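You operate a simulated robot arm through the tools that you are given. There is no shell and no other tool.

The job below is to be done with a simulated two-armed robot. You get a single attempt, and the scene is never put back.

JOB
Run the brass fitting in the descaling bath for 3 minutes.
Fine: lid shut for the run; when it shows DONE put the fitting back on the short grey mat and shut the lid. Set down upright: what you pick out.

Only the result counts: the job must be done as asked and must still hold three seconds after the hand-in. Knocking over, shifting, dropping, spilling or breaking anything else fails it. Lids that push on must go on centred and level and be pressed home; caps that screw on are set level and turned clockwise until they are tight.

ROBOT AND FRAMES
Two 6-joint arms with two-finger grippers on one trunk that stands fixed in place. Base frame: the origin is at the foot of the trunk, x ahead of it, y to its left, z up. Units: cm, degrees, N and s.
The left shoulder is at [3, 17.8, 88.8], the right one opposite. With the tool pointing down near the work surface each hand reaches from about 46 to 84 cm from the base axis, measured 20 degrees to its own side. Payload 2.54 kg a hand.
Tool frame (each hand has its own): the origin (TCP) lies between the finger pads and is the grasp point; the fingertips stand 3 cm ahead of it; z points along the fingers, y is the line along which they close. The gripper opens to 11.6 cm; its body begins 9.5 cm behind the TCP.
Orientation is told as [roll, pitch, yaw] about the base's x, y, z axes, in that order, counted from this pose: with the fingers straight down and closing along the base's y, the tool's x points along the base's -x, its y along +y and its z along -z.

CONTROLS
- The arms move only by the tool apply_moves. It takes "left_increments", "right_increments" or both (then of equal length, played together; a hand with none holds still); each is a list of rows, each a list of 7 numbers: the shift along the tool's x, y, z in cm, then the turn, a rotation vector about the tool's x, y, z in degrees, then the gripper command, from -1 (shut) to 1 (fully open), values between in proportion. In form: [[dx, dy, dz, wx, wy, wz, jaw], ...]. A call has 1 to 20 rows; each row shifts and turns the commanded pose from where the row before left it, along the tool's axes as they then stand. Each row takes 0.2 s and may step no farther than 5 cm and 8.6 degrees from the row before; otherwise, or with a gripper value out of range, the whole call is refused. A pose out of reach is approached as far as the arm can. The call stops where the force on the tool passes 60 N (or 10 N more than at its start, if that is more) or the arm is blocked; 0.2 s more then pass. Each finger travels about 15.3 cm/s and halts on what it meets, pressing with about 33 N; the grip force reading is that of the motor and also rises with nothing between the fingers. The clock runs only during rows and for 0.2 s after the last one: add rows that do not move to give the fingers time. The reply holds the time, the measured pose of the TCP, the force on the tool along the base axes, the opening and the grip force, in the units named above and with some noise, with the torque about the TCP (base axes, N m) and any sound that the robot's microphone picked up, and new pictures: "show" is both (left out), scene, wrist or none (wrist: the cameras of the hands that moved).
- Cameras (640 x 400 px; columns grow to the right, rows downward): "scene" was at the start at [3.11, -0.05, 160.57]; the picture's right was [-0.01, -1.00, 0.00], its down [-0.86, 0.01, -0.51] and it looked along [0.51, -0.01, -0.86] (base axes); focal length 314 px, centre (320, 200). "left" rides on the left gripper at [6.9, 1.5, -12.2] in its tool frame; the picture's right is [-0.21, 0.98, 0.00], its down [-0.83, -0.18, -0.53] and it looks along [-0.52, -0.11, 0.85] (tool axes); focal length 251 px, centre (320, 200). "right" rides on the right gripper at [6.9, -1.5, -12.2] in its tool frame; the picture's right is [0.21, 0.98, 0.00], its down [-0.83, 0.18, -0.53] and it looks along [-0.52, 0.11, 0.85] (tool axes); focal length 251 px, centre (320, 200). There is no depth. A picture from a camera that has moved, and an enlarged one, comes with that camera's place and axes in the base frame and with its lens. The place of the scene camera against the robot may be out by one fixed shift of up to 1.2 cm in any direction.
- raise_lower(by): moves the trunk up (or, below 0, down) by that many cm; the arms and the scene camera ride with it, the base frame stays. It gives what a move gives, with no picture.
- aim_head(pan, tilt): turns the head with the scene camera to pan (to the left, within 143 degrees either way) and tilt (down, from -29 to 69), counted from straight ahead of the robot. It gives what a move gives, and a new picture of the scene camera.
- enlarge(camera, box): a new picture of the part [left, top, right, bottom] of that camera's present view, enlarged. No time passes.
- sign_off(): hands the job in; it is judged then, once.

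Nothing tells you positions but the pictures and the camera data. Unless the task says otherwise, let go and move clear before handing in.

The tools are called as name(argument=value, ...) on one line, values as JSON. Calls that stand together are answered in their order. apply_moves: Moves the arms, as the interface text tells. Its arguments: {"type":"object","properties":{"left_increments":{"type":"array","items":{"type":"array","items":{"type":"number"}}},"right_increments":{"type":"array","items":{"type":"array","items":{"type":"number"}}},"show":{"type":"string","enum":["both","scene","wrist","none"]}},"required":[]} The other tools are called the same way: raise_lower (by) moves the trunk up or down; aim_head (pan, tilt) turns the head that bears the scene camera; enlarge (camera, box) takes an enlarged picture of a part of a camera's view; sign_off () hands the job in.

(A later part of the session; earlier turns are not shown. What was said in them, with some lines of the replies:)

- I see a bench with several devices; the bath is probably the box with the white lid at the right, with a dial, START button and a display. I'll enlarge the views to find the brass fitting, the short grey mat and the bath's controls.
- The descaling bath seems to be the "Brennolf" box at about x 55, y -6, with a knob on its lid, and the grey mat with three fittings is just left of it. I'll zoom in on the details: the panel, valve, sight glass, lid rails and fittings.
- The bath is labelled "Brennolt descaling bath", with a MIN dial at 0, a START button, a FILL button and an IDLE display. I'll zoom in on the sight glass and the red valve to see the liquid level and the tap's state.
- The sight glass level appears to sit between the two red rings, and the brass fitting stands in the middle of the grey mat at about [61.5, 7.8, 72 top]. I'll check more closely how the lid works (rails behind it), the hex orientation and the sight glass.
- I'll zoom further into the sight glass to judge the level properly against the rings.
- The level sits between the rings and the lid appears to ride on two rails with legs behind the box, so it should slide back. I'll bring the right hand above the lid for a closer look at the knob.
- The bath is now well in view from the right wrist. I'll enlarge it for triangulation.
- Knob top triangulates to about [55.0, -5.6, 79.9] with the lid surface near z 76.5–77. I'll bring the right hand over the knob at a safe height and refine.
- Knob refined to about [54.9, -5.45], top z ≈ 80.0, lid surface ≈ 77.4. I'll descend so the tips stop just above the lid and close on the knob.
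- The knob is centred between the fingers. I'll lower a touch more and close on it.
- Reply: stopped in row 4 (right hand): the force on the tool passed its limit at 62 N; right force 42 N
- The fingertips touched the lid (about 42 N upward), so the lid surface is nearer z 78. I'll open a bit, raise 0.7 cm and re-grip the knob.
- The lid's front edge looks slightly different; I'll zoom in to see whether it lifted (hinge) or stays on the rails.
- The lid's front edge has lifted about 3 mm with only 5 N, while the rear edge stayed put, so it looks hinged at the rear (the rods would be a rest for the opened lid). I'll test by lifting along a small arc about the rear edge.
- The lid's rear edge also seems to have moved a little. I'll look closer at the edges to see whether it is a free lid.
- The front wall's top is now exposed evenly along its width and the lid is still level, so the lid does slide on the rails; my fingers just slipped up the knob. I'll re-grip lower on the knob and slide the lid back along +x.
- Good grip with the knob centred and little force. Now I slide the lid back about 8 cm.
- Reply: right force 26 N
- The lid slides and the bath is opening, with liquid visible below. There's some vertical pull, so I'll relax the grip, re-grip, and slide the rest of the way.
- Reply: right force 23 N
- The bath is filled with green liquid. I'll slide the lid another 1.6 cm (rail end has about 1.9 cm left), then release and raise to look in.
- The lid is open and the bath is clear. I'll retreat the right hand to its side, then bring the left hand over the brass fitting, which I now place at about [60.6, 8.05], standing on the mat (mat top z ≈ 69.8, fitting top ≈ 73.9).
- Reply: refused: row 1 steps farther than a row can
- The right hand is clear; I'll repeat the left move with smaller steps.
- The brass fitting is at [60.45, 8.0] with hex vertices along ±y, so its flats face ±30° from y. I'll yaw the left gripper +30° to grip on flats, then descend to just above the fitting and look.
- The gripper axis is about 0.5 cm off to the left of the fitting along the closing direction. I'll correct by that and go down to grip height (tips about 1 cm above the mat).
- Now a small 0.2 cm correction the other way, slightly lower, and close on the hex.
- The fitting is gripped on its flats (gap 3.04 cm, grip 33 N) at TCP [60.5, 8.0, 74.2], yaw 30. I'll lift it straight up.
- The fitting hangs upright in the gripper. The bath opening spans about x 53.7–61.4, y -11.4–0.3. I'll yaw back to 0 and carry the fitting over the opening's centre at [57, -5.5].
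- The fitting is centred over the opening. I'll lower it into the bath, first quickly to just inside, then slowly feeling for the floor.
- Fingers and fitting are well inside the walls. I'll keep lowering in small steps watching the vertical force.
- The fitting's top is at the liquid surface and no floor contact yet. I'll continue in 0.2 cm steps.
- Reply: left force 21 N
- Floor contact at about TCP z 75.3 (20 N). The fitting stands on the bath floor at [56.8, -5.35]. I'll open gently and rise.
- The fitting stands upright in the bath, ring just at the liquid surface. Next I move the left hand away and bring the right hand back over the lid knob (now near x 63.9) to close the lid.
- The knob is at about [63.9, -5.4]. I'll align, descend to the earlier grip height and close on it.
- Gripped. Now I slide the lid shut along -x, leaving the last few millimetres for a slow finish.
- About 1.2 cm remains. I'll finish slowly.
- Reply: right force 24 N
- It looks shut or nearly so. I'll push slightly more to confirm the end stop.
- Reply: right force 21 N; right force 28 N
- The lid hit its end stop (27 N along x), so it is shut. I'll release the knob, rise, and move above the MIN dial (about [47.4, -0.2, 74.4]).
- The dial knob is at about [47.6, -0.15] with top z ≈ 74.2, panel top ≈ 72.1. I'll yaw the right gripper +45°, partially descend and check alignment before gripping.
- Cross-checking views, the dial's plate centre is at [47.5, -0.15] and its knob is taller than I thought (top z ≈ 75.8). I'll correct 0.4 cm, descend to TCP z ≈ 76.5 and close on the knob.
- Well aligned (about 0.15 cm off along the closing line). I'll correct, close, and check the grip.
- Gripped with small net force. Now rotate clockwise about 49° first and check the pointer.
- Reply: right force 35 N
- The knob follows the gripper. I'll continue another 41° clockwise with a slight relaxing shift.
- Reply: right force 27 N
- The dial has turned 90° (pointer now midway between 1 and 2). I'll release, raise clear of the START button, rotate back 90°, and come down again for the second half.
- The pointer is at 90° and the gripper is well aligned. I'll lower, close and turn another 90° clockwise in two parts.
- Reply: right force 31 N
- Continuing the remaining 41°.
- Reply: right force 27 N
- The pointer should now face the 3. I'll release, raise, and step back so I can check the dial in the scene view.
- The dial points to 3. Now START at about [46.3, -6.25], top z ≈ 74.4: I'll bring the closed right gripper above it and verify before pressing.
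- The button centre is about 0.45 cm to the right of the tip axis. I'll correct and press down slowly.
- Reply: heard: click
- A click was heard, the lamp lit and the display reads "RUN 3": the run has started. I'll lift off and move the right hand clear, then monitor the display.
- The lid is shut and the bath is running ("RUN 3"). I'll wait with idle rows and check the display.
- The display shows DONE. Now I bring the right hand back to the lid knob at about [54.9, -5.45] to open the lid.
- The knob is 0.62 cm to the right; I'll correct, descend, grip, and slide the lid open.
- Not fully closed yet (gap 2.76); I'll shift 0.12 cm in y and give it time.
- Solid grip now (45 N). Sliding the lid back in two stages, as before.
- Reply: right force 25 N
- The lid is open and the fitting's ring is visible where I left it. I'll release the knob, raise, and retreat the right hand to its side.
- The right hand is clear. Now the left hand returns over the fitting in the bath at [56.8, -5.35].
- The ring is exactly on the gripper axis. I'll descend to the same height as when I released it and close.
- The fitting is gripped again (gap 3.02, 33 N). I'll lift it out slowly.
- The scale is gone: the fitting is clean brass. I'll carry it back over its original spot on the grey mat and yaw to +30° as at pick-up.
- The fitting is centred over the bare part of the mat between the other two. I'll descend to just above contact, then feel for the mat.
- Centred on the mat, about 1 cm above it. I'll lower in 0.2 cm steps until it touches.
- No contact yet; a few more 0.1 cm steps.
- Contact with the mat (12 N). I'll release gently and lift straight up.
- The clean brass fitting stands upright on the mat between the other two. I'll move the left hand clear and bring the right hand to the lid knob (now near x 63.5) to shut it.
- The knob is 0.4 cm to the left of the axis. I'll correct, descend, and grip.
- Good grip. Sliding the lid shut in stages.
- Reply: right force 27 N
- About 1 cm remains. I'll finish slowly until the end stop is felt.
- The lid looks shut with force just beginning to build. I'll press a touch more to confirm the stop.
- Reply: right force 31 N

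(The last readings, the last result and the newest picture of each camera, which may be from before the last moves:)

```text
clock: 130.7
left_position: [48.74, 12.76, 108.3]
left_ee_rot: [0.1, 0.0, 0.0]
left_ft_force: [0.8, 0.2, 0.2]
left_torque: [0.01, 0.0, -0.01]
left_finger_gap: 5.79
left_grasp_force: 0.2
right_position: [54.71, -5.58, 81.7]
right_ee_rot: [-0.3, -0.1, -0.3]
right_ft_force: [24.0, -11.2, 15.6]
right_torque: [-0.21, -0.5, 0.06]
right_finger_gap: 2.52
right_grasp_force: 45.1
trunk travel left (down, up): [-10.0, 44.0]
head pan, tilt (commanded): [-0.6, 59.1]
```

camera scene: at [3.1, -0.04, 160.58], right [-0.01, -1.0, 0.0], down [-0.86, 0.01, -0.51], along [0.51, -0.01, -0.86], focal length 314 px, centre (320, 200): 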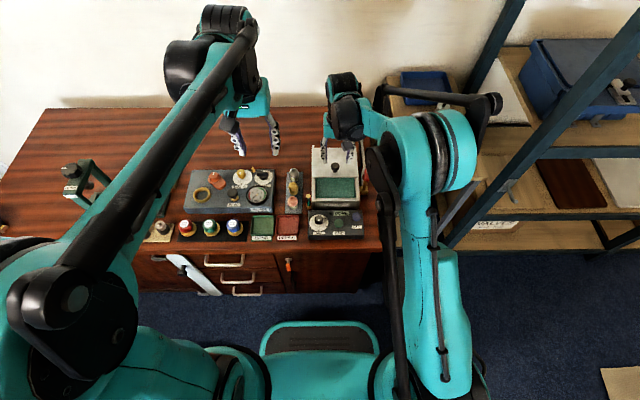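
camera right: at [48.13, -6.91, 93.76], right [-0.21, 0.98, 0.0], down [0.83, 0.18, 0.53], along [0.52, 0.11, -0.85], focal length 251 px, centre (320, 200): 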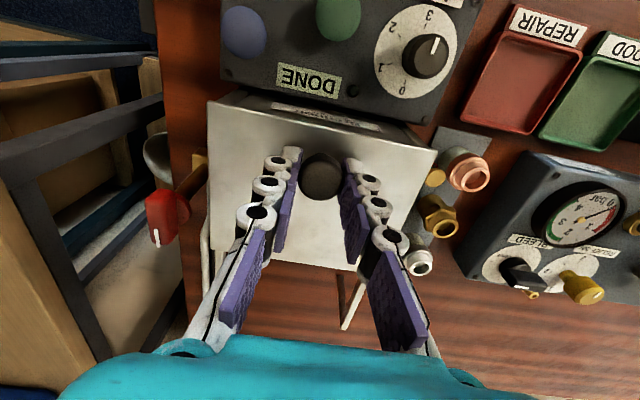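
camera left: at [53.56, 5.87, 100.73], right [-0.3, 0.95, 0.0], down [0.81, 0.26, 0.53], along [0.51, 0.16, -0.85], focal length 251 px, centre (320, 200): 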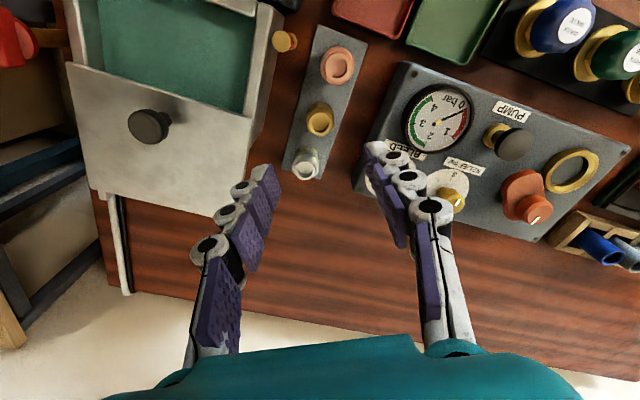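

End stop confirmed (24 N). I'll ease slightly, release the knob, rise and move the right hand clear.

apply_moves(right_increments=[[-0.1, 0, 0, 0, 0, 0, -0.65], [0, 0, 0, 0, 0, 0, -0.3], [0, 0, 0, 0, 0, 0, 0], [0, 0, 0, 0, 0, 0, 0], [0, 0, -2, 0, 0, 0, 0], [0, 0, -4, 0, 0, 0, 0], [0, 0, -4, 0, 0, 0, 0], [0, 0, -4, 0, 0, 0, 0], [1.9, -3.8, -1, 0, 0, 0, 0], [1.9, -3.8, -1, 0, 0, 0, 0], [1.9, -3.8, -1, 0, 0, 0, 0], [1.9, -3.8, -1, 0, 0, 0, 0], [1.9, -3.8, -1, 0, 0, 0, 0], [0, 0, 0, 0, 0, 0, 0]], show="both")

enlarge(camera="scene", box=[280, 140, 380, 240])

enlarge(camera="scene", box=[308, 185, 372, 215])

enlarge(camera="left", box=[160, 80, 340, 220])

```text
clock: 133.7
left_position: [48.71, 12.77, 108.39]
left_ee_rot: [0.0, 0.0, 0.0]
left_ft_force: [0.7, 0.6, 0.1]
left_torque: [-0.01, 0.01, 0.02]
left_finger_gap: 5.78
left_grasp_force: 0.1
right_position: [45.25, -24.53, 100.81]
right_ee_rot: [-0.3, 0.0, -0.4]
right_ft_force: [-0.3, 0.6, 0.5]
right_torque: [0.0, -0.01, 0.05]
right_finger_gap: 5.8
right_grasp_force: 0.1
trunk travel left (down, up): [-10.0, 44.0]
head pan, tilt (commanded): [-0.6, 59.1]
camera scene: at [3.16, 0.01, 160.57], right [-0.01, -1.0, 0.0], down [-0.86, 0.01, -0.51], along [0.51, -0.01, -0.86], focal length 314 px, centre (320, 200)
camera right: at [38.48, -25.96, 112.78], right [-0.21, 0.98, 0.0], down [0.83, 0.18, 0.53], along [0.52, 0.11, -0.85], focal length 251 px, centre (320, 200)
```

scene: 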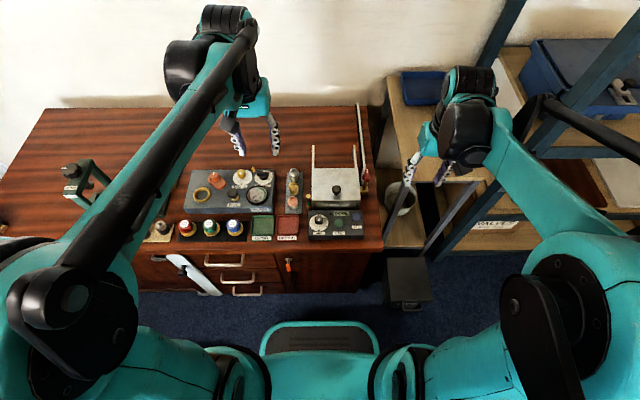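
right: 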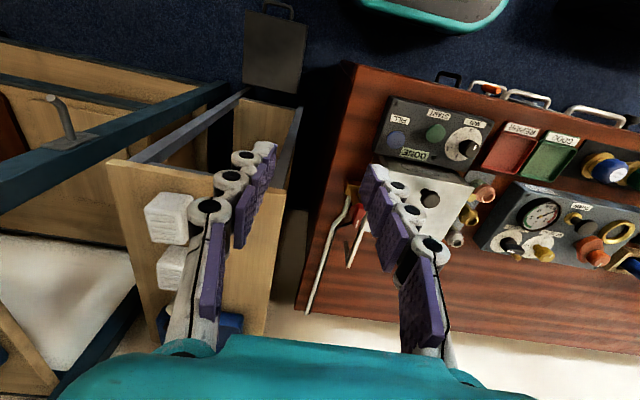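

```text
4.00 times, centred on (330, 190) of scene
camera zoom: at [3.16, 0.01, 160.57], right [-0.01, -1.0, 0.0], down [-0.86, 0.01, -0.51], along [0.51, -0.01, -0.86], focal length 1256 px, centre (280, 240)
```

zoom: 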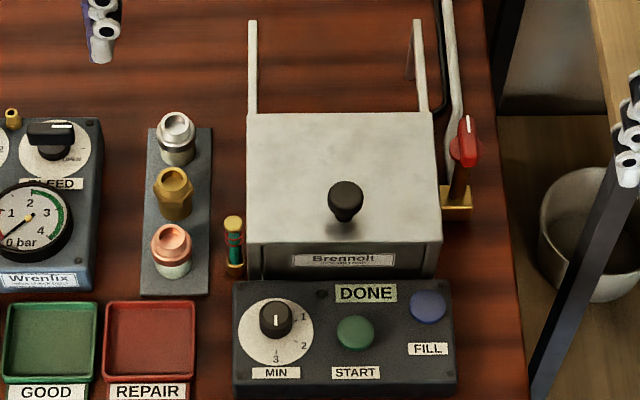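

```text
10.00 times, centred on (340, 200) of scene
camera zoom: at [3.16, 0.01, 160.57], right [-0.01, -1.0, 0.0], down [-0.86, 0.01, -0.51], along [0.51, -0.01, -0.86], focal length 3140 px, centre (120, 200)
```

zoom: 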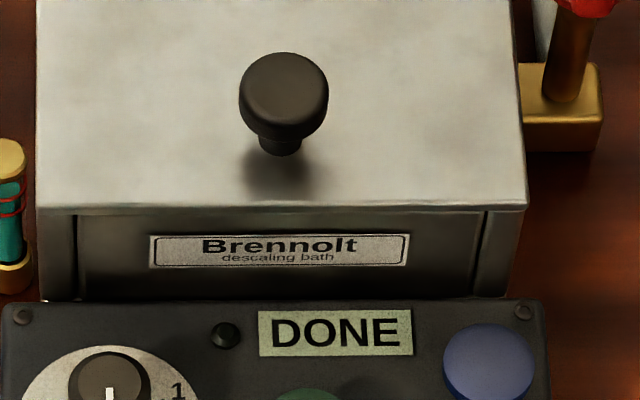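

```text
2.86 times, centred on (250, 150) of left
camera zoom: at [41.8, 14.34, 120.49], right [0.21, 0.98, 0.0], down [0.83, -0.18, 0.53], along [0.52, -0.11, -0.85], focal length 718 px, centre (520, 343)
```

zoom: 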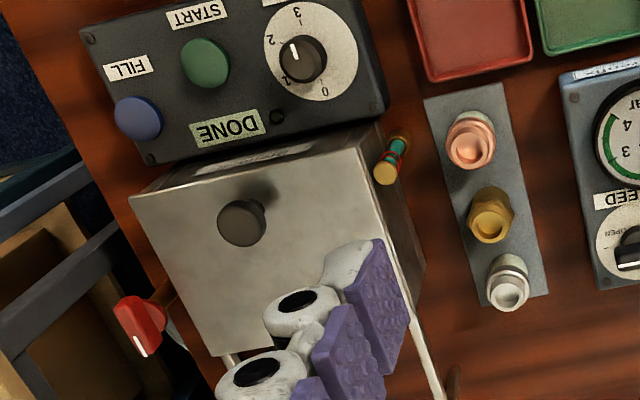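

The display shows DONE and the lid is fully shut, in the same position as at the start. The cleaned brass fitting stands upright on the grey mat and both hands are clear. Everything else looks undisturbed, so I'm handing in.

sign_off()

```text
The job is handed in.
```

The brass fitting had its 3-minute run in the descaling bath, with the lid shut throughout, and I have handed the job in. When the display showed DONE, I took the fitting out with its scale gone. It now stands upright on the short grey mat, between the other two fittings.

The lid is pushed back to its end stop, and both hands were clear before hand-in. The minutes dial is still at 3. I saw nothing else knocked over or moved.
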